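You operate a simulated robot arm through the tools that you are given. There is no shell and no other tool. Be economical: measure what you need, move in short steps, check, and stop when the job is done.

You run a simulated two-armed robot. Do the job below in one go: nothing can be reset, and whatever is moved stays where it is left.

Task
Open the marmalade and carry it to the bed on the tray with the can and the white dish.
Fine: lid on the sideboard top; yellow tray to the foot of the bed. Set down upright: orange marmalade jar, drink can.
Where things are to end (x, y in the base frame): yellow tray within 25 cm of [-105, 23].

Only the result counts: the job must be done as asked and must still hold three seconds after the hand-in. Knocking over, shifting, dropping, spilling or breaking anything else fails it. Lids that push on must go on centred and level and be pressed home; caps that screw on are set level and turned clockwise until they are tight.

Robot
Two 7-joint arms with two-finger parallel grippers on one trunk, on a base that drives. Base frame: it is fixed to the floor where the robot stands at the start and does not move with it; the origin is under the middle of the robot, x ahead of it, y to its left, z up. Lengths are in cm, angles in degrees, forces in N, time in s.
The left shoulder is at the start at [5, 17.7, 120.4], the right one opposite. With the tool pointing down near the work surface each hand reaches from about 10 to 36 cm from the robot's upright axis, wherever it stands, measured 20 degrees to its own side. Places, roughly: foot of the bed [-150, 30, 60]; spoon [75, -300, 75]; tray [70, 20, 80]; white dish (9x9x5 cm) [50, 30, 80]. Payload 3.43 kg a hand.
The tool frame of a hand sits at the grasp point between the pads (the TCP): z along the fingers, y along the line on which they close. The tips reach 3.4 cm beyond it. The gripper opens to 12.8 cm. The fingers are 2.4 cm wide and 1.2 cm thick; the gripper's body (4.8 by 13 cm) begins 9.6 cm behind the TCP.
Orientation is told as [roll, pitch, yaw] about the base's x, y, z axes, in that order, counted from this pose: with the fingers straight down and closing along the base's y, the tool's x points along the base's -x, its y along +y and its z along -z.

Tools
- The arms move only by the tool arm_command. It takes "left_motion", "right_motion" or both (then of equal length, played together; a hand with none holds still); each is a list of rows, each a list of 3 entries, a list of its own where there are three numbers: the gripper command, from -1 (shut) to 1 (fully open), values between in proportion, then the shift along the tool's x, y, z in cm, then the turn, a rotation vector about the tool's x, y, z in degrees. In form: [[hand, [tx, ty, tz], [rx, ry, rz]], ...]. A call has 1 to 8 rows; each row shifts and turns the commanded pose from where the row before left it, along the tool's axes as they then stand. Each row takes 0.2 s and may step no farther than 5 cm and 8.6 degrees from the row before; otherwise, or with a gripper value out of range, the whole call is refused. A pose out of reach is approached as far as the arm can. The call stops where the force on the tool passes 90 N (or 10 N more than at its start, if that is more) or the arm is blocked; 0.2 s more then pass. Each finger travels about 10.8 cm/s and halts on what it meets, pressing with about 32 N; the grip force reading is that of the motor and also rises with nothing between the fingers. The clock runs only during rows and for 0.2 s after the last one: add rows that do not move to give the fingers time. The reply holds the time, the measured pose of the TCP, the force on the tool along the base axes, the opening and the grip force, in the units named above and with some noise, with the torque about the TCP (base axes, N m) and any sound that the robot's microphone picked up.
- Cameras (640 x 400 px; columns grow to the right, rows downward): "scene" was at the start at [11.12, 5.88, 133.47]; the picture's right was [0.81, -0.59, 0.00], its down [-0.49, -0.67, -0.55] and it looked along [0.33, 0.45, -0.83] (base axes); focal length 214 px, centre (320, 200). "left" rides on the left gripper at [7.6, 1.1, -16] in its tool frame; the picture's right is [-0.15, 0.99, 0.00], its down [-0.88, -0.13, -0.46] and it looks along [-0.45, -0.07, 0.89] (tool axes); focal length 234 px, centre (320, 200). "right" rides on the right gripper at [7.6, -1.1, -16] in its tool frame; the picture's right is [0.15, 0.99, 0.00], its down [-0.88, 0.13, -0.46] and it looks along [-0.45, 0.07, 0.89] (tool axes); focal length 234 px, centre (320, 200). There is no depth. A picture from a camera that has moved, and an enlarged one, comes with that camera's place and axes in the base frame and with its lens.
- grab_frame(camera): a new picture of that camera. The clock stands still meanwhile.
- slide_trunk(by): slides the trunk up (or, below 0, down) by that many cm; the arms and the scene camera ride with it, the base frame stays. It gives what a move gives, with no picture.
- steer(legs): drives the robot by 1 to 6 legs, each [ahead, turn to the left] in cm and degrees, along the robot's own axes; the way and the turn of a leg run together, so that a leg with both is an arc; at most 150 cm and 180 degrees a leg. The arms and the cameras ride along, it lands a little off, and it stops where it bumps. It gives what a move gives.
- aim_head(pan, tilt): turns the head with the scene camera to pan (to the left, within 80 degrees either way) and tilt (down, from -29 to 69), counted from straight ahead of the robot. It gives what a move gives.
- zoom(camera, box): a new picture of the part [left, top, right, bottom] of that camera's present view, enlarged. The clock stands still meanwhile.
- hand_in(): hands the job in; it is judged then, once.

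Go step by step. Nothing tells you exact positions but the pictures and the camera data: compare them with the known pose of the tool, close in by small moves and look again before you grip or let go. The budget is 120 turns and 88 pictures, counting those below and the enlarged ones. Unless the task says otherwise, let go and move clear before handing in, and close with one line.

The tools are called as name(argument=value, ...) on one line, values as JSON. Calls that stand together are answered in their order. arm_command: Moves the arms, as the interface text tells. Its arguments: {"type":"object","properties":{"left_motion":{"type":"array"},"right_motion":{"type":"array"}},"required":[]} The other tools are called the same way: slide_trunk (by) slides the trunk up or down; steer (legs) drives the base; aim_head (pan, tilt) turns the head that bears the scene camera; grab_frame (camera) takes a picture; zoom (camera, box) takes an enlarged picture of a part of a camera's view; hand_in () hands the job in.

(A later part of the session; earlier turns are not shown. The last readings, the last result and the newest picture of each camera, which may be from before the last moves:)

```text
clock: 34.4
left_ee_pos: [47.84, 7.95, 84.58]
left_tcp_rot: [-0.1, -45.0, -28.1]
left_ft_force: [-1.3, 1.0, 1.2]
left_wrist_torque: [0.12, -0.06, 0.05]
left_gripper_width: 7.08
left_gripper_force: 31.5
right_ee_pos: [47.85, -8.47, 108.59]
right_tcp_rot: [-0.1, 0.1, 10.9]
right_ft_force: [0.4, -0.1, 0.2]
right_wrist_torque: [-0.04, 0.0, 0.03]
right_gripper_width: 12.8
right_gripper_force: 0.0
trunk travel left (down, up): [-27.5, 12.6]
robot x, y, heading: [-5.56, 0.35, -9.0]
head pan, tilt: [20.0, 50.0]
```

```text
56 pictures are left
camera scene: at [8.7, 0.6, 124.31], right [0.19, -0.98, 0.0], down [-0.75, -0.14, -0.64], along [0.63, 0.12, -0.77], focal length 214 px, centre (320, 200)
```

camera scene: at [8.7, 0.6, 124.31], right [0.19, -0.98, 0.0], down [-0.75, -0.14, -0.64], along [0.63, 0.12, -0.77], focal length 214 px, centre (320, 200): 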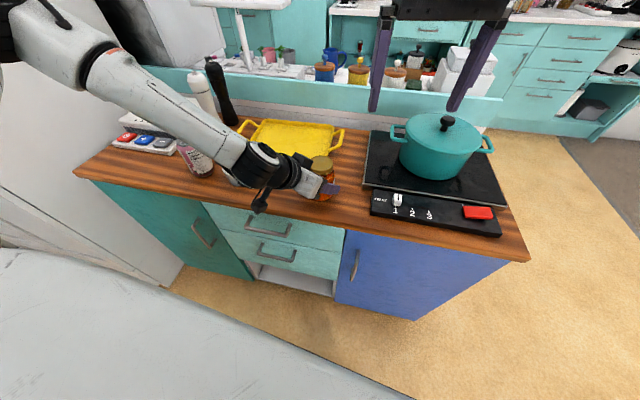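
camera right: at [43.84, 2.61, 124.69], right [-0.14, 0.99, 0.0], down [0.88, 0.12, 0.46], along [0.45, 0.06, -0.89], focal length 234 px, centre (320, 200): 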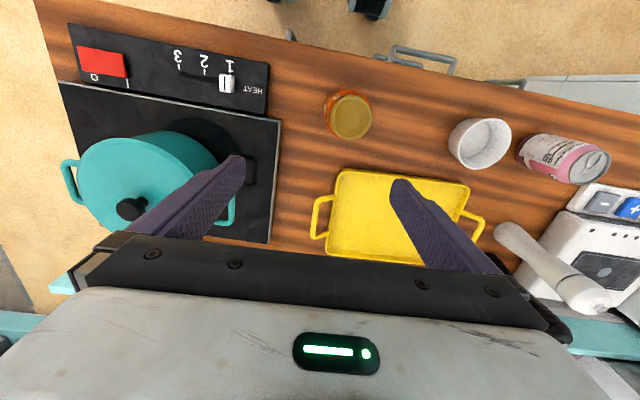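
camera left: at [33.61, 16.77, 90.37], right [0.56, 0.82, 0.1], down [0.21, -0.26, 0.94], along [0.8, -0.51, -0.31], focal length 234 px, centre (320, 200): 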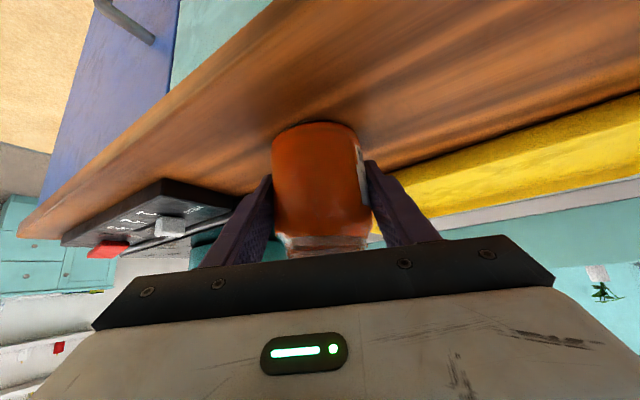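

Next I'll move the right hand left over the jar at this height.

arm_command(right_motion=[[1, [-0.8, 3.9, 0], [0, 0, 0]], [1, [-0.8, 3.9, 0], [0, 0, 0]], [1, [-0.8, 3.9, 0], [0, 0, 0]], [1, [-0.8, 3.9, 0], [0, 0, 0]], [0.25, [0, 0, 0], [0, 0, 0]], [0.25, [0, 0, 0], [0, 0, 0]]], left_motion=[[-1, [0, 0, 0], [0, 0, 0]], [-1, [0, 0, 0], [0, 0, 0]], [-1, [0, 0, 0], [0, 0, 0]], [-1, [0, 0, 0], [0, 0, 0]], [-1, [0, 0, 0], [0, 0, 0]], [-1, [0, 0, 0], [0, 0, 0]]])

grab_frame(camera="right")

grab_frame(camera="scene")

```text
clock: 36.0
left_ee_pos: [47.92, 7.8, 84.34]
left_tcp_rot: [-0.1, -44.9, -28.1]
left_ft_force: [1.0, -0.1, 0.4]
left_wrist_torque: [0.1, -0.1, 0.02]
left_gripper_width: 7.07
left_gripper_force: 32.0
right_ee_pos: [47.07, -0.96, 107.84]
right_tcp_rot: [1.7, -0.4, 7.0]
right_ft_force: [1.9, -0.3, 0.2]
right_wrist_torque: [-0.03, 0.02, 0.06]
right_gripper_width: 8.0
right_gripper_force: 0.1
right hand out of reach, approached as far as the arm can: row 2, 3, 4
trunk travel left (down, up): [-27.5, 12.6]
robot x, y, heading: [-5.79, 0.25, -9.5]
head pan, tilt: [20.0, 50.0]
stopped in row 6 (right hand): the arm was blocked; the commanded pose is now the measured one
```

```text
55 pictures are left
camera right: at [39.72, -3.29, 123.66], right [-0.27, 0.96, 0.03], down [0.86, 0.22, 0.47], along [0.44, 0.15, -0.88], focal length 234 px, centre (320, 200)
```

right: 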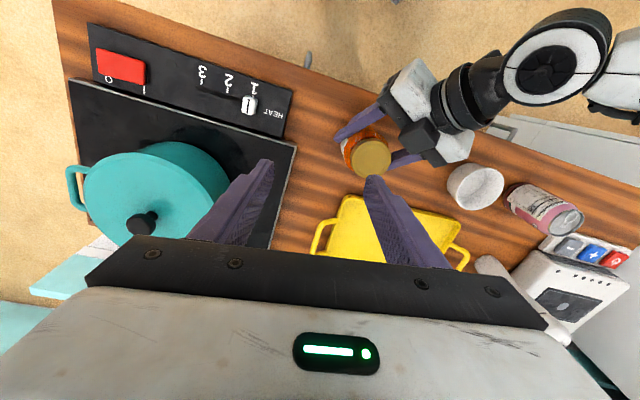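

```text
54 pictures are left
camera scene: at [8.69, 0.59, 124.31], right [0.19, -0.98, 0.0], down [-0.75, -0.14, -0.64], along [0.63, 0.12, -0.77], focal length 214 px, centre (320, 200)
```

scene: 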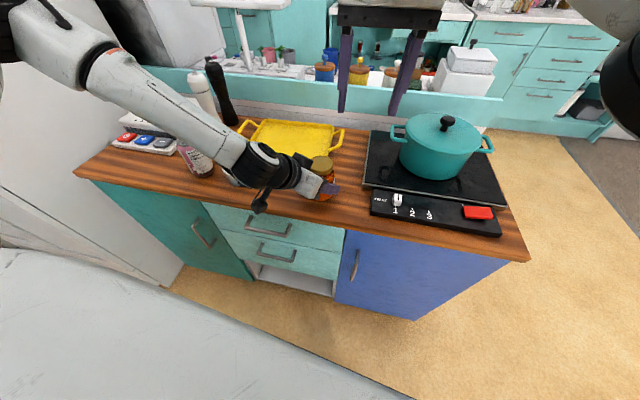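

The right arm is just out of reach because the jar is a little far for it. I'll have the left hand lift the jar slightly and bring it 5 cm nearer.

arm_command(left_motion=[[-1, [-0.7, 0, -0.7], [0, 0, 0]], [-1, [-0.7, 0, -0.7], [0, 0, 0]], [-1, [1.0, -0.8, -1.05], [0, 0, 0]], [-1, [1.05, -0.8, -1.05], [0, 0, 0]], [-1, [1.05, -0.8, -1.05], [0, 0, 0]], [-1, [0, 0, 0], [0, 0, 0]]], right_motion=[[0.3, [1, 0, 0], [0, 0, 0]], [0.3, [1, 0, 0], [0, 0, 0]], [0.3, [1, 0, 0], [0, 0, 0]], [0.3, [1, 0, 0], [0, 0, 0]], [0.3, [0, 0, 0], [0, 0, 0]], [0.3, [0, 0, 0], [0, 0, 0]]])

grab_frame(camera="scene")

```text
clock: 37.4
left_ee_pos: [42.81, 7.88, 86.36]
left_tcp_rot: [-0.1, -44.8, -28.1]
left_ft_force: [0.4, 0.0, -5.5]
left_wrist_torque: [-0.03, -0.01, 0.02]
left_gripper_width: 7.06
left_gripper_force: 32.1
right_ee_pos: [43.28, -1.13, 107.78]
right_tcp_rot: [1.4, -0.5, 7.3]
right_ft_force: [0.1, -0.6, 0.0]
right_wrist_torque: [-0.01, 0.0, -0.04]
right_gripper_width: 8.33
right_gripper_force: 0.1
trunk travel left (down, up): [-27.5, 12.6]
robot x, y, heading: [-5.88, 0.1, -9.0]
head pan, tilt: [20.0, 50.0]
```

```text
53 pictures are left
camera scene: at [8.75, 0.61, 124.3], right [0.19, -0.98, 0.0], down [-0.75, -0.14, -0.64], along [0.63, 0.12, -0.77], focal length 214 px, centre (320, 200)
```

scene: 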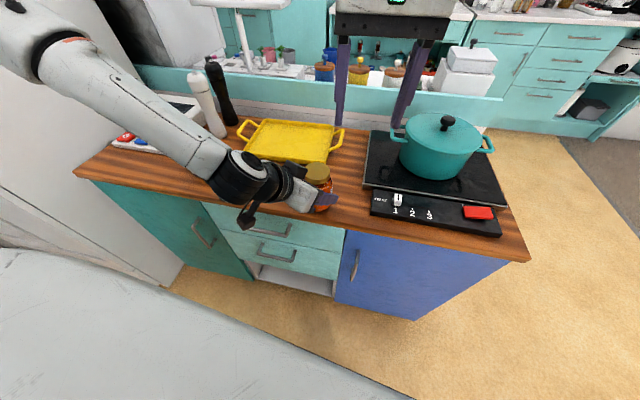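

The jar is held in the air, with its axis at about [43, 7.4] and its lid top at about 91.8. I'll bring the right hand over the lid and check.

arm_command(right_motion=[[0.3, [0, 2.8, 2.6], [1.4, 0.5, 0]], [0.3, [-0.4, 2.8, 2.6], [0, 0, 0]], [0.3, [-0.4, 2.85, 2.6], [0, 0, 0]], [0.3, [0, 0, 0], [0, 0, 0]]], left_motion=[[-1, [0, 0, 0], [0, 0, 0]], [-1, [0, 0, 0], [0, 0, 0]], [-1, [0, 0, 0], [0, 0, 0]], [-1, [0, 0, 0], [0, 0, 0]]])

grab_frame(camera="right")

grab_frame(camera="scene")

```text
clock: 38.6
left_ee_pos: [42.7, 7.87, 86.31]
left_tcp_rot: [-0.2, -44.7, -28.0]
left_ft_force: [0.6, 0.0, -5.2]
left_wrist_torque: [0.03, 0.01, 0.02]
left_gripper_width: 7.09
left_gripper_force: 32.1
right_ee_pos: [44.72, 5.13, 101.06]
right_tcp_rot: [1.2, -0.4, 4.2]
right_ft_force: [0.3, -0.5, 0.5]
right_wrist_torque: [0.01, 0.02, 0.0]
right_gripper_width: 8.31
right_gripper_force: 0.1
trunk travel left (down, up): [-27.5, 12.6]
robot x, y, heading: [-6.06, 0.28, -9.3]
head pan, tilt: [20.0, 50.0]
stopped in row 4 (right hand): the arm was blocked; the commanded pose is now the measured one
```

```text
52 pictures are left
camera right: at [37.02, 3.14, 116.91], right [-0.22, 0.98, 0.02], down [0.86, 0.19, 0.47], along [0.45, 0.12, -0.88], focal length 234 px, centre (320, 200)
```

right: 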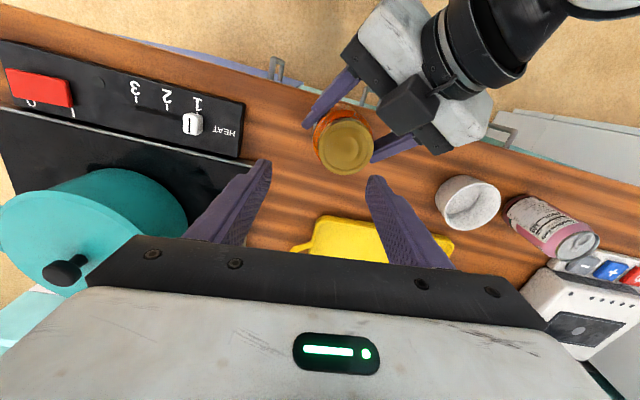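

```text
51 pictures are left
camera scene: at [8.76, 0.58, 124.3], right [0.19, -0.98, 0.0], down [-0.75, -0.14, -0.64], along [0.63, 0.12, -0.77], focal length 214 px, centre (320, 200)
```

scene: 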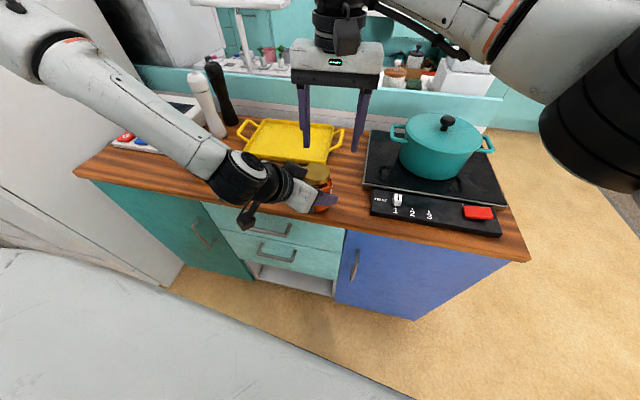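

The right arm stops about 2 cm short in y. I'll bring the jar 4 cm further to the right with the left hand.

arm_command(left_motion=[[-1, [-0.48, -1.88, 0.48], [0, 0, 0]], [-1, [-0.48, -1.88, 0.48], [0, 0, 0]], [-1, [0, 0, 0], [0, 0, 0]]])

grab_frame(camera="right")

```text
clock: 39.4
left_ee_pos: [42.07, 3.97, 86.47]
left_tcp_rot: [0.0, -44.8, -28.1]
left_ft_force: [-0.1, -0.1, -5.3]
left_wrist_torque: [0.01, -0.01, -0.02]
left_gripper_width: 7.08
left_gripper_force: 31.9
right_ee_pos: [44.66, 5.08, 101.2]
right_tcp_rot: [1.2, -0.7, 4.3]
right_ft_force: [-0.9, 0.0, 0.1]
right_wrist_torque: [-0.03, -0.01, -0.01]
right_gripper_width: 8.34
right_gripper_force: 0.0
trunk travel left (down, up): [-27.5, 12.6]
robot x, y, heading: [-5.76, -0.03, -9.2]
head pan, tilt: [20.0, 50.0]
```

```text
50 pictures are left
camera right: at [36.97, 3.21, 116.93], right [-0.22, 0.97, 0.02], down [0.86, 0.19, 0.47], along [0.45, 0.12, -0.88], focal length 234 px, centre (320, 200)
```

right: 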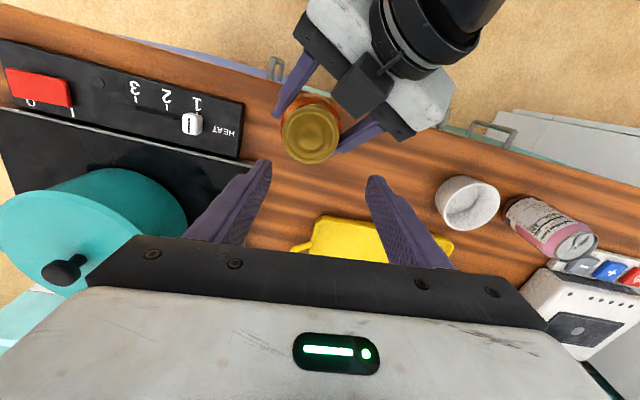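

The left arm moves freely there, and the lid centre is now near [42.4, 3.8]. I'll centre the right hand over the lid, straighten it and lower it to just above.

arm_command(right_motion=[[0.3, [1.2, -0.56, 0], [1.2, 0.7, 0]], [0.3, [1.2, -0.56, 0], [0, 0, 0]], [0.3, [0, 0, 2], [0, 0, 0]], [0.3, [0, 0, 2], [0, 0, 0]], [0.3, [0, 0, 0], [0, 0, 0]]])

grab_frame(camera="right")

zoom(camera="scene", box=[240, 120, 400, 240])

```text
clock: 40.6
left_ee_pos: [42.2, 3.99, 86.53]
left_tcp_rot: [-0.3, -44.8, -28.0]
left_ft_force: [0.4, 0.6, -5.6]
left_wrist_torque: [0.0, 0.02, 0.04]
left_gripper_width: 7.05
left_gripper_force: 31.7
right_ee_pos: [42.1, 4.03, 96.98]
right_tcp_rot: [-0.1, 0.1, 4.6]
right_ft_force: [-0.2, -0.1, 0.2]
right_wrist_torque: [-0.01, -0.01, -0.02]
right_gripper_width: 8.32
right_gripper_force: 0.1
trunk travel left (down, up): [-27.5, 12.6]
robot x, y, heading: [-5.8, -0.01, -9.0]
head pan, tilt: [20.0, 50.0]
```

```text
49 pictures are left
camera right: at [34.68, 2.48, 112.95], right [-0.23, 0.97, 0.0], down [0.87, 0.2, 0.45], along [0.44, 0.1, -0.89], focal length 234 px, centre (320, 200)
```

right: 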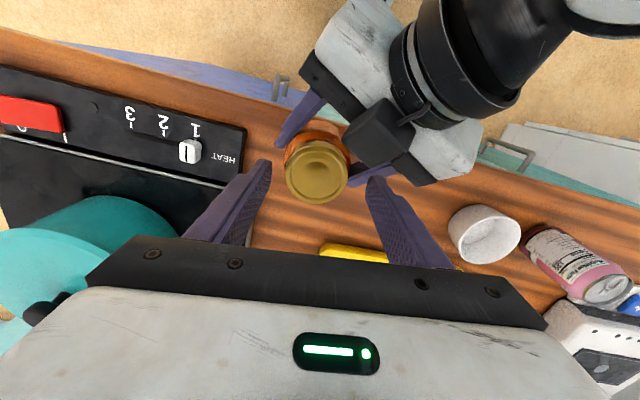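

```text
3.33 times, centred on (320, 180) of scene
camera zoom: at [8.74, 0.61, 124.3], right [0.19, -0.98, 0.0], down [-0.75, -0.14, -0.64], along [0.63, 0.12, -0.77], focal length 715 px, centre (320, 267)
```

zoom: 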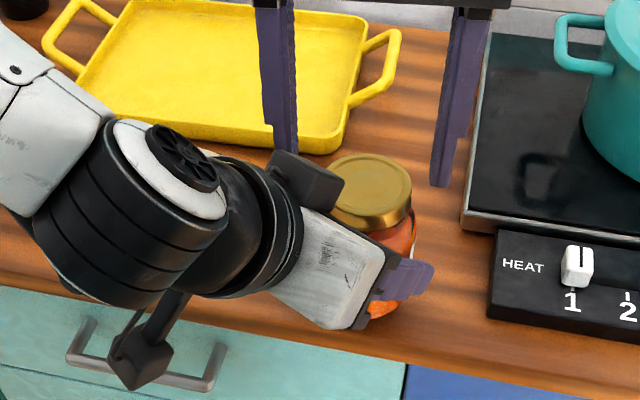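

The lid is at about [42.6, 3.8]. To keep clear of the left gripper I'll start with the right hand's yaw near -20, then descend with the fingers around the lid.

arm_command(right_motion=[[0.3, [-0.5, -0.2, 0], [0, 0, 8.2]], [0.3, [0, 0, 0], [0, 0, 8.2]], [0.3, [0, 0, 0], [0, 0, 8.2]], [0.3, [0, 0, 0], [0, 0, 0]]])

grab_frame(camera="right")

```text
clock: 41.6
left_ee_pos: [42.32, 3.93, 86.53]
left_tcp_rot: [-0.2, -44.7, -28.1]
left_ft_force: [0.2, 0.7, -4.8]
left_wrist_torque: [0.01, 0.02, 0.02]
left_gripper_width: 7.09
left_gripper_force: 32.2
right_ee_pos: [42.63, 4.01, 97.04]
right_tcp_rot: [-0.1, 0.1, -19.9]
right_ft_force: [0.3, 0.3, -0.2]
right_wrist_torque: [0.0, 0.01, -0.01]
right_gripper_width: 8.29
right_gripper_force: 0.0
trunk travel left (down, up): [-27.5, 12.6]
robot x, y, heading: [-5.67, 0.12, -9.0]
head pan, tilt: [20.0, 50.0]
```

```text
47 pictures are left
camera right: at [35.16, 5.59, 113.0], right [0.2, 0.98, 0.0], down [0.87, -0.18, 0.45], along [0.44, -0.09, -0.89], focal length 234 px, centre (320, 200)
```

right: 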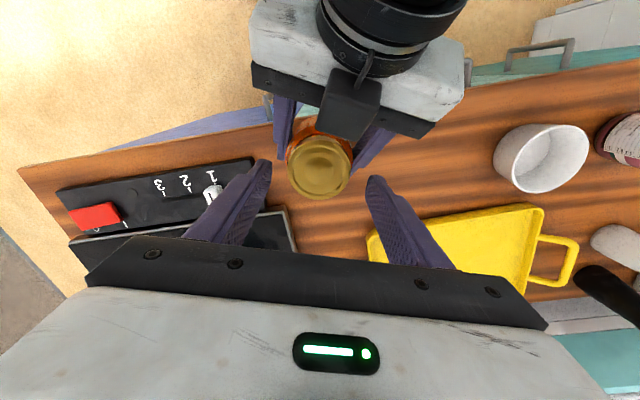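

A device on the left hand limits how far the right hand can turn, so I'll use strokes from yaw -50 to about 0. I'll turn to -50 and then descend around the lid.

arm_command(right_motion=[[0.3, [0, 0, 0], [0, 0, 7.6]], [0.3, [0, 0, 0], [0, 0, 7.6]], [0.3, [0, 0, 0], [0, 0, 7.6]], [0.3, [0, 0, 0], [0, 0, 7.6]], [0.2, [0, 0, 1.7], [0, 0, 0]], [0.2, [0, 0, 1.7], [0, 0, 0]], [0.2, [0, 0, 0], [0, 0, 0]]])

zoom(camera="scene", box=[240, 100, 400, 220])

grab_frame(camera="right")

```text
clock: 43.2
left_ee_pos: [42.22, 4.06, 86.24]
left_tcp_rot: [-0.1, -44.5, -28.0]
left_ft_force: [-0.7, -0.3, -19.2]
left_wrist_torque: [0.38, -0.62, -0.01]
left_gripper_width: 7.06
left_gripper_force: 31.9
right_ee_pos: [42.82, 3.87, 93.79]
right_tcp_rot: [-0.1, 0.0, -50.4]
right_ft_force: [0.7, 0.1, 15.7]
right_wrist_torque: [-0.36, 0.66, 0.03]
right_gripper_width: 7.63
right_gripper_force: 0.0
trunk travel left (down, up): [-27.5, 12.6]
robot x, y, heading: [-6.13, 0.3, -9.3]
head pan, tilt: [20.0, 50.0]
```

```text
3.33 times, centred on (320, 160) of scene
camera zoom: at [8.74, 0.61, 124.3], right [0.19, -0.98, 0.0], down [-0.75, -0.14, -0.64], along [0.63, 0.12, -0.77], focal length 715 px, centre (320, 333)
```

zoom: 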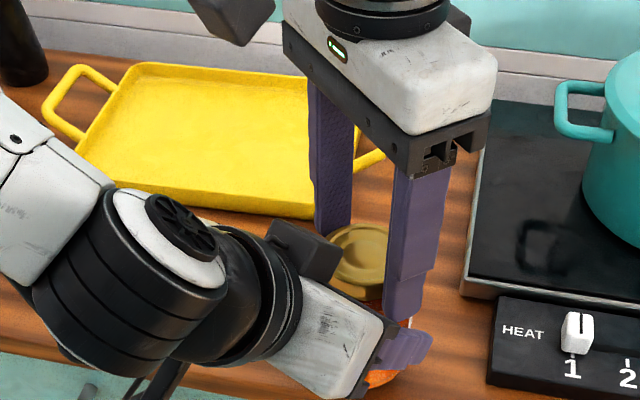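

```text
45 pictures are left
camera right: at [36.99, 9.13, 109.73], right [0.67, 0.74, 0.0], down [0.66, -0.59, 0.46], along [0.34, -0.31, -0.89], focal length 234 px, centre (320, 200)
```

right: 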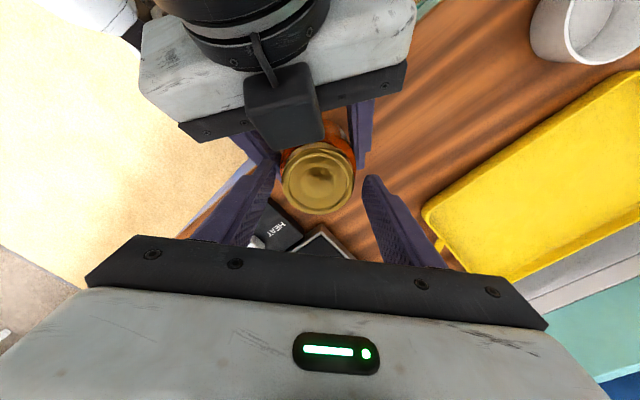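

The right finger tip touches the left finger lightly (15 N). I'll raise 0.5 cm and close on the lid.

arm_command(right_motion=[[0.2, [0, 0, -0.45], [0, 0, 0]], [0, [0, 0, 0], [0, 0, 0]], [-1, [0, 0, 0], [0, 0, 0]], [-1, [0, 0, 0], [0, 0, 0]], [-1, [0, 0, 0], [0, 0, 0]]])

zoom(camera="scene", box=[280, 140, 380, 215])

```text
clock: 44.4
left_ee_pos: [42.38, 3.95, 86.63]
left_tcp_rot: [-0.2, -45.2, -28.1]
left_ft_force: [7.4, 1.1, 7.3]
left_wrist_torque: [-0.13, 0.33, 0.02]
left_gripper_width: 7.08
left_gripper_force: 32.4
right_ee_pos: [42.68, 3.82, 93.99]
right_tcp_rot: [-0.3, 0.1, -50.2]
right_ft_force: [-7.4, -2.9, -12.0]
right_wrist_torque: [0.01, 0.17, 0.01]
right_gripper_width: 5.86
right_gripper_force: 31.9
trunk travel left (down, up): [-27.5, 12.6]
robot x, y, heading: [-5.91, -0.04, -9.0]
head pan, tilt: [20.0, 50.0]
```

```text
5.33 times, centred on (330, 178) of scene
camera zoom: at [8.75, 0.61, 124.3], right [0.19, -0.98, 0.0], down [-0.75, -0.14, -0.64], along [0.63, 0.12, -0.77], focal length 1144 px, centre (267, 320)
```

zoom: 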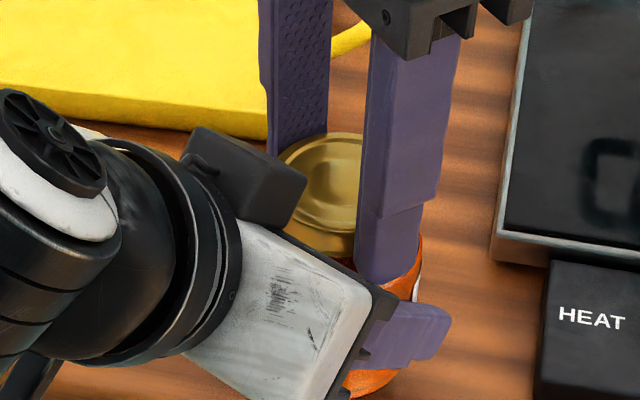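

The lid is gripped at 5.86 cm. I'll turn it counter-clockwise by 48°.

arm_command(right_motion=[[-1, [0, 0, 0], [0, 0, -8]], [-1, [0, 0, 0], [0, 0, -8]], [-1, [0, 0, 0], [0, 0, -8]], [-1, [0, 0, 0], [0, 0, -8]], [-1, [0, 0, 0], [0, 0, -8]], [-1, [0, 0, 0], [0, 0, -8]], [-1, [0, 0, 0], [0, 0, 0]]])

zoom(camera="scene", box=[280, 140, 380, 215])

```text
clock: 46.0
left_ee_pos: [42.29, 3.94, 86.56]
left_tcp_rot: [-0.1, -44.9, -28.0]
left_ft_force: [14.3, 3.5, 10.5]
left_wrist_torque: [-0.07, 0.65, 0.04]
left_gripper_width: 7.09
left_gripper_force: 32.3
right_ee_pos: [42.6, 3.92, 94.19]
right_tcp_rot: [-0.1, 0.3, -2.2]
right_ft_force: [-15.2, -2.3, -14.5]
right_wrist_torque: [-0.16, 0.48, -0.01]
right_gripper_width: 5.86
right_gripper_force: 32.2
trunk travel left (down, up): [-27.5, 12.6]
robot x, y, heading: [-5.64, -0.0, -9.4]
head pan, tilt: [20.0, 50.0]
```

```text
5.33 times, centred on (330, 178) of scene
camera zoom: at [8.75, 0.61, 124.3], right [0.19, -0.98, 0.0], down [-0.75, -0.14, -0.64], along [0.63, 0.12, -0.77], focal length 1144 px, centre (267, 320)
```

zoom: 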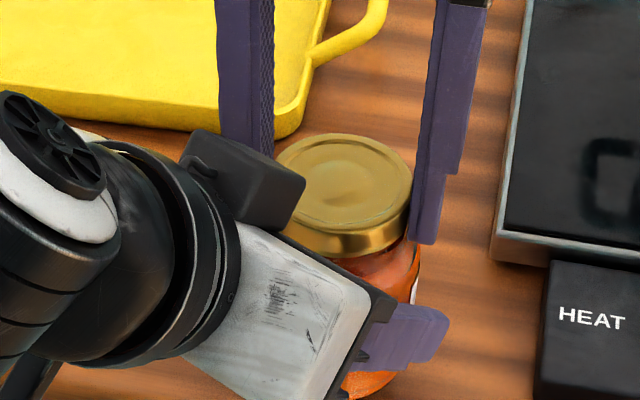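

The stroke went freely with little torque, so the lid seems to turn. I'll open slightly, swing back around the lid, regrip and turn again.

arm_command(right_motion=[[0.15, [0, 0, 0], [0, 0, 0]], [0.15, [0, 0, 0], [0, 0, 0]], [0.15, [0, 0, 0], [0, 0, 8]], [0.15, [0, 0, 0], [0, 0, 8]], [0.15, [0, 0, 0], [0, 0, 8]], [0.15, [0, 0, 0], [0, 0, 8]], [0.15, [0, 0, 0], [0, 0, 8]], [0.15, [0, 0, 0], [0, 0, 8]]])

zoom(camera="scene", box=[280, 140, 380, 215])

arm_command(right_motion=[[-1, [0, 0, 0], [0, 0, 0]], [-1, [0, 0, 0], [0, 0, 0]], [-1, [0, 0, 0], [0, 0, -8]], [-1, [0, 0, 0], [0, 0, -8]], [-1, [0, 0, 0], [0, 0, -8]], [-1, [0, 0, 0], [0, 0, -8]], [-1, [0, 0, 0], [0, 0, -8]], [-1, [0, 0, 0], [0, 0, -8]]])

zoom(camera="scene", box=[280, 140, 380, 215])

```text
clock: 47.8
left_ee_pos: [42.23, 4.06, 86.36]
left_tcp_rot: [-0.2, -44.9, -28.1]
left_ft_force: [-0.5, 0.4, -5.5]
left_wrist_torque: [-0.02, -0.02, -0.02]
left_gripper_width: 7.06
left_gripper_force: 31.2
right_ee_pos: [42.66, 3.79, 94.11]
right_tcp_rot: [-0.3, 0.0, -50.6]
right_ft_force: [-0.1, -1.2, -0.2]
right_wrist_torque: [0.0, -0.03, 0.03]
right_gripper_width: 7.38
right_gripper_force: 0.4
trunk travel left (down, up): [-27.5, 12.6]
robot x, y, heading: [-5.78, -0.01, -9.2]
head pan, tilt: [20.0, 50.0]
```

```text
5.33 times, centred on (330, 178) of scene
camera zoom: at [8.75, 0.61, 124.3], right [0.19, -0.98, 0.0], down [-0.75, -0.14, -0.64], along [0.63, 0.12, -0.77], focal length 1144 px, centre (267, 320)
```

zoom: 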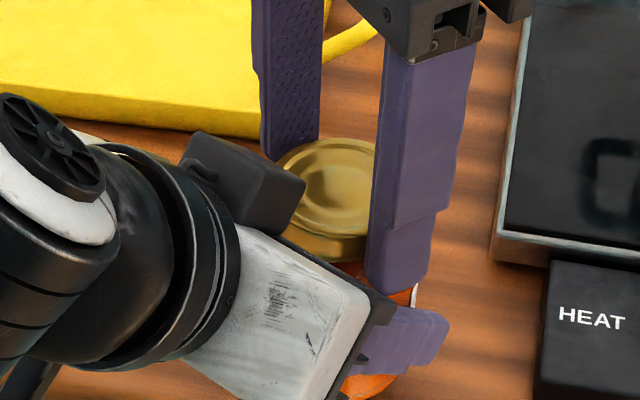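

```text
clock: 49.6
left_ee_pos: [42.38, 4.09, 86.44]
left_tcp_rot: [-0.1, -44.8, -28.2]
left_ft_force: [7.5, 6.0, -8.8]
left_wrist_torque: [-0.29, 0.3, 0.06]
left_gripper_width: 7.09
left_gripper_force: 32.2
right_ee_pos: [42.64, 3.8, 94.14]
right_tcp_rot: [-0.1, 0.2, -2.3]
right_ft_force: [-7.5, -7.0, 3.8]
right_wrist_torque: [-0.17, 0.22, 0.01]
right_gripper_width: 5.87
right_gripper_force: 32.1
trunk travel left (down, up): [-27.5, 12.6]
robot x, y, heading: [-5.61, 0.06, -8.9]
head pan, tilt: [20.0, 50.0]
```

```text
5.33 times, centred on (330, 178) of scene
camera zoom: at [8.75, 0.61, 124.3], right [0.19, -0.98, 0.0], down [-0.75, -0.14, -0.64], along [0.63, 0.12, -0.77], focal length 1144 px, centre (267, 320)
```

zoom: 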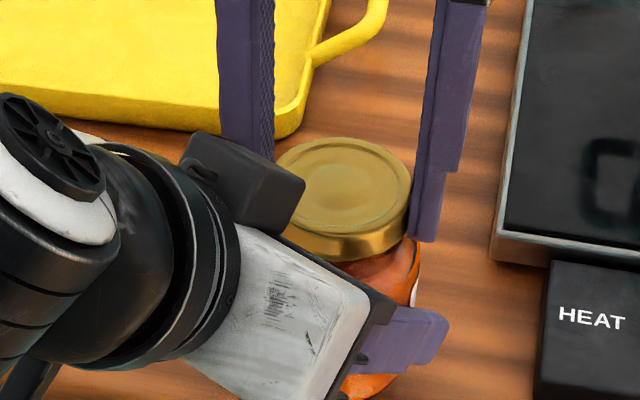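

The lid seems looser and there is more gap at its rim. I'll test it by lifting gently.

arm_command(right_motion=[[-1, [0, 0, -0.3], [0, 0, 0]], [-1, [0, 0, -0.3], [0, 0, 0]], [-1, [0, 0, 0], [0, 0, 0]]])

zoom(camera="scene", box=[280, 140, 380, 215])

```text
clock: 50.4
left_ee_pos: [42.33, 3.87, 86.78]
left_tcp_rot: [0.0, -45.3, -28.2]
left_ft_force: [-1.6, 8.0, 22.0]
left_wrist_torque: [-0.53, 0.21, -0.01]
left_gripper_width: 7.09
left_gripper_force: 32.1
right_ee_pos: [42.71, 3.61, 94.6]
right_tcp_rot: [-0.3, 0.2, -2.4]
right_ft_force: [0.1, -8.6, -26.4]
right_wrist_torque: [-0.13, -0.35, 0.0]
right_gripper_width: 5.83
right_gripper_force: 32.0
trunk travel left (down, up): [-27.5, 12.6]
robot x, y, heading: [-5.3, 0.42, -9.4]
head pan, tilt: [20.0, 50.0]
```

```text
5.33 times, centred on (330, 178) of scene
camera zoom: at [8.75, 0.61, 124.3], right [0.19, -0.98, 0.0], down [-0.75, -0.14, -0.64], along [0.63, 0.12, -0.77], focal length 1144 px, centre (267, 320)
```

zoom: 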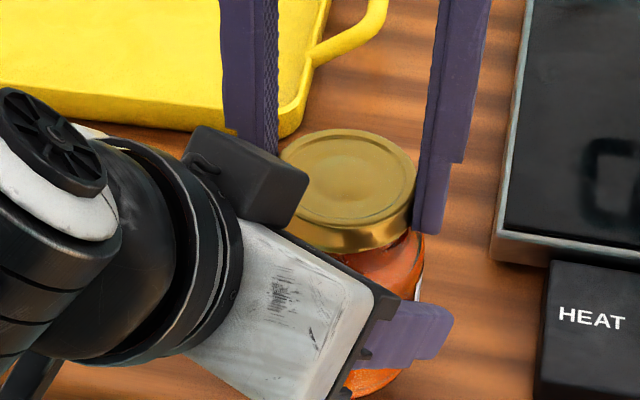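

It is still threaded, since it pulls back at 26 N. I'll go back down 0.5 cm and do two more strokes.

arm_command(right_motion=[[-1, [0, 0, 0.5], [0, 0, 0]], [0.15, [0, 0, 0], [0, 0, 0]], [0.15, [0, 0, 0], [0, 0, 8.5]], [0.15, [0, 0, 0], [0, 0, 8.5]], [0.15, [0, 0, 0], [0, 0, 8.5]], [0.15, [0, 0, 0], [0, 0, 8.5]], [0.15, [0, 0, 0], [0, 0, 8.5]], [0.15, [0, 0, 0], [0, 0, 6]]])

arm_command(right_motion=[[-1, [0, 0, 0], [0, 0, 0]], [-1, [0, 0, 0], [0, 0, 0]], [-1, [0, 0, 0], [0, 0, -8.5]], [-1, [0, 0, 0], [0, 0, -8.5]], [-1, [0, 0, 0], [0, 0, -8.5]], [-1, [0, 0, 0], [0, 0, -8.5]], [-1, [0, 0, 0], [0, 0, -8.5]], [-1, [0, 0, 0], [0, 0, -8.5]]])

arm_command(right_motion=[[0.15, [0, 0, 0], [0, 0, 0]], [0.15, [0, 0, 0], [0, 0, 0]], [0.15, [0, 0, 0], [0, 0, 8.5]], [0.15, [0, 0, 0], [0, 0, 8.5]], [0.15, [0, 0, 0], [0, 0, 8.5]], [0.15, [0, 0, 0], [0, 0, 8.5]], [0.15, [0, 0, 0], [0, 0, 8.5]], [0.15, [0, 0, 0], [0, 0, 8.5]]])

arm_command(right_motion=[[-1, [0, 0, 0], [0, 0, 0]], [-1, [0, 0, 0], [0, 0, 0]], [-1, [0, 0, 0], [0, 0, -8.5]], [-1, [0, 0, 0], [0, 0, -8.5]], [-1, [0, 0, 0], [0, 0, -8.5]], [-1, [0, 0, 0], [0, 0, -8.5]], [-1, [0, 0, 0], [0, 0, -8.5]], [-1, [0, 0, 0], [0, 0, -8.5]]])

zoom(camera="scene", box=[280, 140, 380, 215])

```text
clock: 52.2
left_ee_pos: [42.22, 3.95, 86.55]
left_tcp_rot: [-0.2, -44.7, -28.1]
left_ft_force: [-0.9, 0.4, -5.2]
left_wrist_torque: [0.0, 0.01, -0.01]
left_gripper_width: 7.11
left_gripper_force: 32.5
right_ee_pos: [42.6, 3.94, 94.19]
right_tcp_rot: [-0.2, 0.0, -51.0]
right_ft_force: [-0.4, 0.5, -0.3]
right_wrist_torque: [0.0, 0.0, 0.01]
right_gripper_width: 7.38
right_gripper_force: 0.1
trunk travel left (down, up): [-27.5, 12.6]
robot x, y, heading: [-5.74, 0.1, -9.1]
head pan, tilt: [20.0, 50.0]
```

```text
clock: 54.0
left_ee_pos: [42.3, 4.08, 86.44]
left_tcp_rot: [-0.1, -44.7, -28.1]
left_ft_force: [7.1, 3.2, -8.1]
left_wrist_torque: [-0.24, 0.24, 0.01]
left_gripper_width: 7.09
left_gripper_force: 32.0
right_ee_pos: [42.64, 3.88, 94.17]
right_tcp_rot: [-0.1, 0.1, 0.3]
right_ft_force: [-7.2, -3.3, 1.7]
right_wrist_torque: [-0.02, 0.22, -0.03]
right_gripper_width: 5.83
right_gripper_force: 32.2
trunk travel left (down, up): [-27.5, 12.6]
robot x, y, heading: [-5.64, 0.31, -9.2]
head pan, tilt: [20.0, 50.0]
```

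```text
clock: 55.8
left_ee_pos: [42.2, 4.03, 86.43]
left_tcp_rot: [-0.3, -44.8, -28.1]
left_ft_force: [-0.1, 0.0, -5.7]
left_wrist_torque: [0.03, 0.05, 0.01]
left_gripper_width: 7.09
left_gripper_force: 32.2
right_ee_pos: [42.66, 3.95, 94.24]
right_tcp_rot: [-0.2, 0.0, -51.0]
right_ft_force: [0.1, 0.0, 0.7]
right_wrist_torque: [0.04, 0.02, 0.02]
right_gripper_width: 7.34
right_gripper_force: 0.0
trunk travel left (down, up): [-27.5, 12.6]
robot x, y, heading: [-5.79, 0.48, -9.2]
head pan, tilt: [20.0, 50.0]
```

```text
clock: 57.6
left_ee_pos: [42.29, 3.95, 86.44]
left_tcp_rot: [-0.1, -44.8, -27.9]
left_ft_force: [8.9, 4.1, -9.8]
left_wrist_torque: [-0.3, 0.38, 0.05]
left_gripper_width: 7.09
left_gripper_force: 31.1
right_ee_pos: [42.76, 3.85, 94.21]
right_tcp_rot: [-0.1, 0.2, 0.3]
right_ft_force: [-9.1, -4.2, 4.4]
right_wrist_torque: [-0.02, 0.31, -0.01]
right_gripper_width: 5.85
right_gripper_force: 31.7
trunk travel left (down, up): [-27.5, 12.6]
robot x, y, heading: [-6.1, 0.11, -9.3]
head pan, tilt: [20.0, 50.0]
```

```text
5.33 times, centred on (330, 178) of scene
camera zoom: at [8.75, 0.61, 124.3], right [0.19, -0.98, 0.0], down [-0.75, -0.14, -0.64], along [0.63, 0.12, -0.77], focal length 1144 px, centre (267, 320)
```

zoom: 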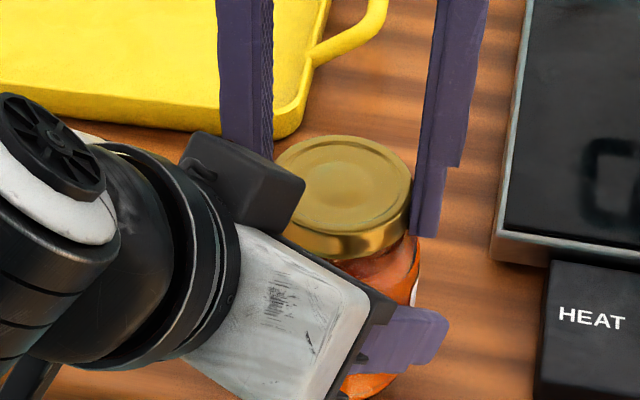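

That is about 198° turned so far. I'll test the lift again.

arm_command(right_motion=[[-1, [0, 0, -0.3], [0, 0, 0]], [-1, [0, 0, -0.3], [0, 0, 0]], [-1, [0, 0, 0], [0, 0, 0]]])

```text
clock: 58.4
left_ee_pos: [42.31, 3.92, 86.67]
left_tcp_rot: [0.0, -45.2, -28.2]
left_ft_force: [1.7, 9.0, 17.6]
left_wrist_torque: [-0.56, 0.43, 0.01]
left_gripper_width: 7.08
left_gripper_force: 32.4
right_ee_pos: [42.78, 3.8, 94.61]
right_tcp_rot: [-0.3, 0.2, 0.1]
right_ft_force: [-2.2, -8.2, -22.6]
right_wrist_torque: [-0.08, -0.34, 0.0]
right_gripper_width: 5.81
right_gripper_force: 31.8
trunk travel left (down, up): [-27.5, 12.6]
robot x, y, heading: [-5.59, 0.03, -8.9]
head pan, tilt: [20.0, 50.0]
```

It is still threaded. I'll do three more strokes.

arm_command(right_motion=[[-1, [0, 0, 0.35], [0, 0, 0]], [0.15, [0, 0, 0], [0, 0, 0]], [0.15, [0, 0, 0], [0, 0, 8.5]], [0.15, [0, 0, 0], [0, 0, 8.5]], [0.15, [0, 0, 0], [0, 0, 8.5]], [0.15, [0, 0, 0], [0, 0, 8.5]], [0.15, [0, 0, 0], [0, 0, 8.5]], [0.15, [0, 0, 0], [0, 0, 8.5]]])

arm_command(right_motion=[[-1, [0, 0, 0], [0, 0, 0]], [-1, [0, 0, 0], [0, 0, 0]], [-1, [0, 0, 0], [0, 0, -8.5]], [-1, [0, 0, 0], [0, 0, -8.5]], [-1, [0, 0, 0], [0, 0, -8.5]], [-1, [0, 0, 0], [0, 0, -8.5]], [-1, [0, 0, 0], [0, 0, -8.5]], [-1, [0, 0, 0], [0, 0, -8.5]]])

arm_command(right_motion=[[0.15, [0, 0, 0], [0, 0, 0]], [0.15, [0, 0, 0], [0, 0, 0]], [0.15, [0, 0, 0], [0, 0, 8.5]], [0.15, [0, 0, 0], [0, 0, 8.5]], [0.15, [0, 0, 0], [0, 0, 8.5]], [0.15, [0, 0, 0], [0, 0, 8.5]], [0.15, [0, 0, 0], [0, 0, 8.5]], [0.15, [0, 0, 0], [0, 0, 8.5]]])

arm_command(right_motion=[[-1, [0, 0, 0], [0, 0, 0]], [-1, [0, 0, 0], [0, 0, 0]], [-1, [0, 0, 0], [0, 0, -8.5]], [-1, [0, 0, 0], [0, 0, -8.5]], [-1, [0, 0, 0], [0, 0, -8.5]], [-1, [0, 0, 0], [0, 0, -8.5]], [-1, [0, 0, 0], [0, 0, -8.5]], [-1, [0, 0, 0], [0, 0, -8.5]]])

arm_command(right_motion=[[0.15, [0, 0, 0], [0, 0, 0]], [0.15, [0, 0, 0], [0, 0, 0]], [0.15, [0, 0, 0], [0, 0, 8.5]], [0.15, [0, 0, 0], [0, 0, 8.5]], [0.15, [0, 0, 0], [0, 0, 8.5]], [0.15, [0, 0, 0], [0, 0, 8.5]], [0.15, [0, 0, 0], [0, 0, 8.5]], [0.15, [0, 0, 0], [0, 0, 8.5]]])

arm_command(right_motion=[[-1, [0, 0, 0], [0, 0, 0]], [-1, [0, 0, 0], [0, 0, 0]], [-1, [0, 0, 0], [0, 0, -8.5]], [-1, [0, 0, 0], [0, 0, -8.5]], [-1, [0, 0, 0], [0, 0, -8.5]], [-1, [0, 0, 0], [0, 0, -8.5]], [-1, [0, 0, 0], [0, 0, -8.5]], [-1, [0, 0, 0], [0, 0, -8.5]]])

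arm_command(right_motion=[[-1, [0, 0, -0.3], [0, 0, 0]], [-1, [0, 0, -0.3], [0, 0, 0]], [-1, [0, 0, 0], [0, 0, 0]]])

zoom(camera="scene", box=[280, 140, 380, 215])

```text
clock: 60.2
left_ee_pos: [42.16, 3.92, 86.48]
left_tcp_rot: [-0.2, -44.8, -28.1]
left_ft_force: [-0.3, 0.2, -5.1]
left_wrist_torque: [0.0, 0.01, 0.01]
left_gripper_width: 7.09
left_gripper_force: 32.5
right_ee_pos: [42.77, 4.0, 94.41]
right_tcp_rot: [-0.2, -0.1, -51.1]
right_ft_force: [-0.9, 0.0, 0.2]
right_wrist_torque: [0.0, -0.01, -0.03]
right_gripper_width: 7.36
right_gripper_force: 0.1
trunk travel left (down, up): [-27.5, 12.6]
robot x, y, heading: [-5.44, 0.09, -9.0]
head pan, tilt: [20.0, 50.0]
```

```text
clock: 62.0
left_ee_pos: [42.18, 3.95, 86.37]
left_tcp_rot: [-0.1, -44.7, -28.2]
left_ft_force: [4.7, 5.9, -6.8]
left_wrist_torque: [-0.38, 0.17, 0.03]
left_gripper_width: 7.05
left_gripper_force: 32.4
right_ee_pos: [42.65, 3.89, 94.45]
right_tcp_rot: [-0.1, 0.2, 0.2]
right_ft_force: [-4.7, -5.7, 1.9]
right_wrist_torque: [-0.04, 0.18, -0.06]
right_gripper_width: 5.82
right_gripper_force: 31.9
trunk travel left (down, up): [-27.5, 12.6]
robot x, y, heading: [-5.7, 0.31, -9.2]
head pan, tilt: [20.0, 50.0]
```

```text
clock: 63.8
left_ee_pos: [42.29, 3.95, 86.54]
left_tcp_rot: [-0.2, -44.8, -28.1]
left_ft_force: [0.1, -1.4, -4.9]
left_wrist_torque: [-0.04, 0.03, 0.01]
left_gripper_width: 7.07
left_gripper_force: 31.9
right_ee_pos: [42.71, 3.9, 94.42]
right_tcp_rot: [-0.2, 0.0, -51.1]
right_ft_force: [1.0, -0.2, -0.1]
right_wrist_torque: [-0.03, -0.03, -0.01]
right_gripper_width: 7.37
right_gripper_force: 0.1
trunk travel left (down, up): [-27.5, 12.6]
robot x, y, heading: [-5.84, 0.41, -9.2]
head pan, tilt: [20.0, 50.0]
```

```text
clock: 65.6
left_ee_pos: [42.16, 3.98, 86.5]
left_tcp_rot: [-0.2, -44.8, -28.1]
left_ft_force: [0.9, 1.1, -5.3]
left_wrist_torque: [-0.03, 0.04, 0.0]
left_gripper_width: 7.07
left_gripper_force: 32.4
right_ee_pos: [42.74, 3.85, 94.41]
right_tcp_rot: [-0.1, 0.2, 0.3]
right_ft_force: [-0.2, 0.7, 0.0]
right_wrist_torque: [-0.02, -0.01, 0.01]
right_gripper_width: 5.82
right_gripper_force: 31.9
trunk travel left (down, up): [-27.5, 12.6]
robot x, y, heading: [-5.44, 0.15, -9.0]
head pan, tilt: [20.0, 50.0]
```

```text
clock: 67.4
left_ee_pos: [42.28, 4.03, 86.42]
left_tcp_rot: [-0.2, -44.7, -28.2]
left_ft_force: [-0.5, -0.4, -4.8]
left_wrist_torque: [0.01, 0.01, 0.02]
left_gripper_width: 7.07
left_gripper_force: 31.7
right_ee_pos: [42.7, 3.94, 94.48]
right_tcp_rot: [-0.2, 0.0, -51.0]
right_ft_force: [-0.5, 0.7, 0.1]
right_wrist_torque: [-0.03, -0.01, 0.0]
right_gripper_width: 7.36
right_gripper_force: 0.0
trunk travel left (down, up): [-27.5, 12.6]
robot x, y, heading: [-5.72, 0.16, -9.1]
head pan, tilt: [20.0, 50.0]
```

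```text
clock: 69.2
left_ee_pos: [42.12, 3.94, 86.34]
left_tcp_rot: [-0.2, -44.8, -28.1]
left_ft_force: [1.0, -1.4, -7.0]
left_wrist_torque: [0.07, 0.04, 0.06]
left_gripper_width: 7.05
left_gripper_force: 32.3
right_ee_pos: [42.71, 3.89, 94.49]
right_tcp_rot: [-0.1, 0.2, 0.3]
right_ft_force: [-1.2, 0.7, 1.7]
right_wrist_torque: [0.01, 0.06, -0.04]
right_gripper_width: 5.82
right_gripper_force: 31.9
trunk travel left (down, up): [-27.5, 12.6]
robot x, y, heading: [-5.63, 0.2, -9.1]
head pan, tilt: [20.0, 50.0]
```

```text
clock: 70.0
left_ee_pos: [42.23, 3.96, 86.47]
left_tcp_rot: [-0.1, -44.7, -28.1]
left_ft_force: [1.1, 0.1, -3.6]
left_wrist_torque: [0.0, 0.08, -0.03]
left_gripper_width: 7.08
left_gripper_force: 31.9
right_ee_pos: [42.59, 3.91, 95.1]
right_tcp_rot: [-0.1, 0.1, 0.3]
right_ft_force: [-2.0, 0.4, -0.7]
right_wrist_torque: [-0.02, 0.0, 0.02]
right_gripper_width: 5.83
right_gripper_force: 31.8
trunk travel left (down, up): [-27.5, 12.6]
robot x, y, heading: [-5.8, -0.03, -8.9]
head pan, tilt: [20.0, 50.0]
```

```text
5.33 times, centred on (330, 178) of scene
camera zoom: at [8.75, 0.61, 124.3], right [0.19, -0.98, 0.0], down [-0.75, -0.14, -0.64], along [0.63, 0.12, -0.77], focal length 1144 px, centre (267, 320)
```

zoom: 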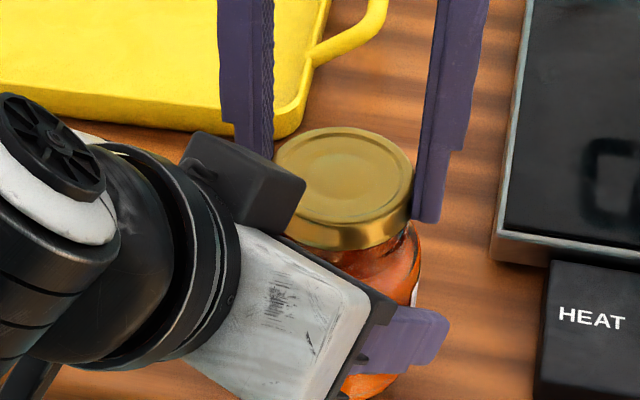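

The lid is free. I'll lift it straight up, then move it to the right, clear of the jar.

arm_command(right_motion=[[-1, [0, 0, -1], [0, 0, 0]], [-1, [0, 0, -2], [0, 0, 0]], [-1, [0, 0, -2.5], [0, 0, 0]], [-1, [0, -3, -0.5], [0, 0, 0]], [-1, [0, -3.5, 0], [0, 0, 0]], [-1, [0, -3.5, 0], [0, 0, 0]], [-1, [0, 0, 0], [0, 0, 0]]])

grab_frame(camera="scene")

```text
clock: 71.6
left_ee_pos: [42.26, 4.06, 86.48]
left_tcp_rot: [-0.2, -44.9, -28.1]
left_ft_force: [0.8, -0.3, -5.5]
left_wrist_torque: [0.04, 0.0, -0.02]
left_gripper_width: 7.06
left_gripper_force: 32.0
right_ee_pos: [42.59, -6.05, 101.19]
right_tcp_rot: [0.0, 0.1, 0.2]
right_ft_force: [0.5, 1.7, -0.5]
right_wrist_torque: [-0.01, 0.03, -0.04]
right_gripper_width: 5.82
right_gripper_force: 32.3
trunk travel left (down, up): [-27.5, 12.6]
robot x, y, heading: [-5.74, 0.21, -9.2]
head pan, tilt: [20.0, 50.0]
```

```text
37 pictures are left
camera scene: at [8.75, 0.63, 124.3], right [0.19, -0.98, 0.0], down [-0.75, -0.14, -0.64], along [0.63, 0.12, -0.77], focal length 214 px, centre (320, 200)
```

scene: 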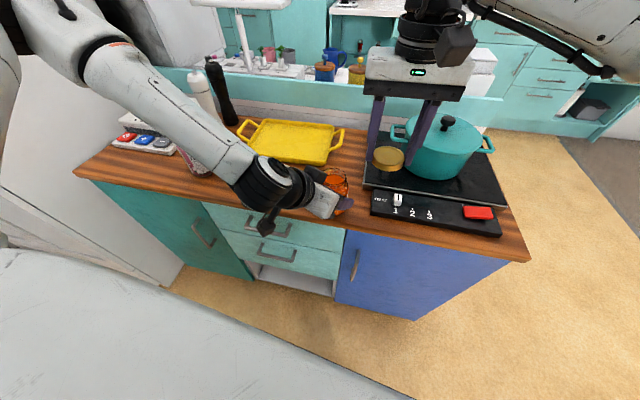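

The jar is open and the right hand holds the lid. I'll raise the jar and carry it upright over the right part of the tray, toward about [65.5, 15.5].

arm_command(left_motion=[[-1, [-1.75, 0, -1.75], [0, 0, 0]], [-1, [-1.75, 0, -1.75], [0, 0, 0]], [-1, [-1.5, 3.0, 1.5], [0, 0, 0]], [-1, [-1.5, 3.0, 1.5], [0, 0, 0]], [-1, [-1.9, 3.8, 1.9], [0, 0, 0]], [-1, [-1.9, 3.8, 1.9], [0, 0, 0]], [-1, [-1.9, 3.8, 1.9], [0, 0, 0]], [-1, [-1.7, 3.7, 1.7], [0, 0, 0]]])

grab_frame(camera="scene")

```text
clock: 73.4
left_ee_pos: [65.23, 15.65, 91.27]
left_tcp_rot: [-0.5, -44.9, -28.0]
left_ft_force: [0.5, 0.2, -5.5]
left_wrist_torque: [-0.02, 0.02, -0.02]
left_gripper_width: 7.07
left_gripper_force: 32.2
right_ee_pos: [42.79, -6.0, 101.05]
right_tcp_rot: [-0.2, 0.2, 0.0]
right_ft_force: [-0.3, 0.4, 0.4]
right_wrist_torque: [-0.02, 0.03, 0.02]
right_gripper_width: 5.83
right_gripper_force: 31.9
trunk travel left (down, up): [-27.5, 12.6]
robot x, y, heading: [-5.8, -0.15, -9.2]
head pan, tilt: [20.0, 50.0]
```

```text
36 pictures are left
camera scene: at [8.83, 0.72, 124.28], right [0.19, -0.98, 0.0], down [-0.75, -0.15, -0.64], along [0.63, 0.12, -0.77], focal length 214 px, centre (320, 200)
```

scene: 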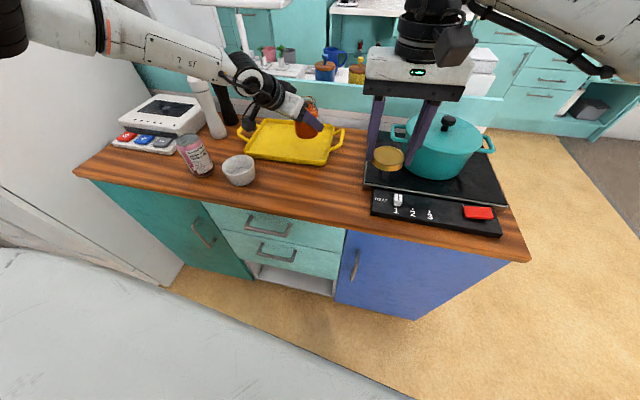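

Both hands are placed well. I'll lower the jar toward the tray floor and take the lid over the free spot near [46, 3].

arm_command(left_motion=[[-1, [1.2, 0, 1.2], [0, 0, 0]], [-1, [1.2, 0, 1.2], [0, 0, 0]], [-1, [1.0, 0, 1.0], [0, 0, 0]], [-1, [0.28, 0, 0.28], [0, 0, 0]], [-1, [0, 0, 0], [0, 0, 0]], [-1, [0, 0, 0], [0, 0, 0]]], right_motion=[[-1, [-1.6, 4.5, 0], [0, 0, 0]], [-1, [-1.6, 4.5, 0], [0, 0, 0]], [-1, [0, 0, 4], [0, 0, 0]], [-1, [0, 0, 4], [0, 0, 0]], [-1, [0, 0, 4], [0, 0, 0]], [-1, [0, 0, 2], [0, 0, 0]]])

zoom(camera="scene", box=[220, 80, 400, 200])

```text
clock: 74.8
left_ee_pos: [65.2, 15.43, 86.05]
left_tcp_rot: [-0.2, -44.8, -28.1]
left_ft_force: [-0.2, -0.2, -5.3]
left_wrist_torque: [0.03, 0.0, -0.04]
left_gripper_width: 7.07
left_gripper_force: 32.5
right_ee_pos: [45.91, 2.79, 86.94]
right_tcp_rot: [-0.1, 0.1, 0.2]
right_ft_force: [0.4, -0.1, 0.8]
right_wrist_torque: [0.01, 0.01, 0.02]
right_gripper_width: 5.81
right_gripper_force: 32.1
trunk travel left (down, up): [-27.5, 12.6]
robot x, y, heading: [-5.47, 0.55, -9.0]
head pan, tilt: [20.0, 50.0]
```

```text
3.33 times, centred on (310, 140) of scene
camera zoom: at [8.78, 0.62, 124.3], right [0.19, -0.98, 0.0], down [-0.75, -0.14, -0.64], along [0.63, 0.12, -0.77], focal length 715 px, centre (353, 400)
```

zoom: 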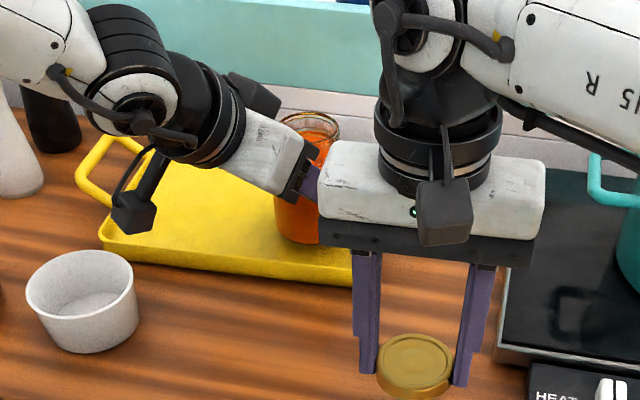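

Both are near contact. I'll lower them gently until the forces show contact.

arm_command(left_motion=[[-1, [0.2, 0, 0.2], [0, 0, 0]], [-1, [0.2, 0, 0.2], [0, 0, 0]], [-1, [0.15, 0, 0.15], [0, 0, 0]], [-1, [0, 0, 0], [0, 0, 0]]], right_motion=[[-1, [0, 0, 1.2], [0, 0, 0]], [-1, [0, 0, 1], [0, 0, 0]], [-1, [0, 0, 0.6], [0, 0, 0]], [-1, [0, 0, 0], [0, 0, 0]]])

```text
clock: 75.8
left_ee_pos: [65.12, 15.47, 85.3]
left_tcp_rot: [-0.1, -44.8, -28.1]
left_ft_force: [-0.5, -0.6, -5.5]
left_wrist_torque: [0.03, 0.02, 0.02]
left_gripper_width: 7.08
left_gripper_force: 31.9
right_ee_pos: [45.93, 2.85, 84.15]
right_tcp_rot: [-0.1, 0.1, 0.3]
right_ft_force: [-0.4, 0.4, 0.3]
right_wrist_torque: [0.01, -0.02, -0.04]
right_gripper_width: 5.83
right_gripper_force: 31.7
trunk travel left (down, up): [-27.5, 12.6]
robot x, y, heading: [-5.41, 0.01, -9.2]
head pan, tilt: [20.0, 50.0]
```

arm_command(left_motion=[[-1, [0.15, 0, 0.15], [0, 0, 0]], [-1, [0.15, 0, 0.15], [0, 0, 0]], [-1, [0, 0, 0], [0, 0, 0]]], right_motion=[[-1, [0, 0, 0.2], [0, 0, 0]], [-1, [0, 0, 0.2], [0, 0, 0]], [-1, [0, 0, 0], [0, 0, 0]]])

```text
clock: 76.6
left_ee_pos: [65.18, 15.47, 85.19]
left_tcp_rot: [-0.1, -44.9, -28.0]
left_ft_force: [-0.6, 1.0, 0.2]
left_wrist_torque: [0.1, -0.08, 0.0]
left_gripper_width: 7.06
left_gripper_force: 32.4
right_ee_pos: [45.77, 2.92, 84.0]
right_tcp_rot: [0.0, 0.1, 0.3]
right_ft_force: [-0.1, -0.3, 0.6]
right_wrist_torque: [0.0, 0.03, 0.03]
right_gripper_width: 5.81
right_gripper_force: 31.9
trunk travel left (down, up): [-27.5, 12.6]
robot x, y, heading: [-5.37, 0.22, -9.2]
head pan, tilt: [20.0, 50.0]
```

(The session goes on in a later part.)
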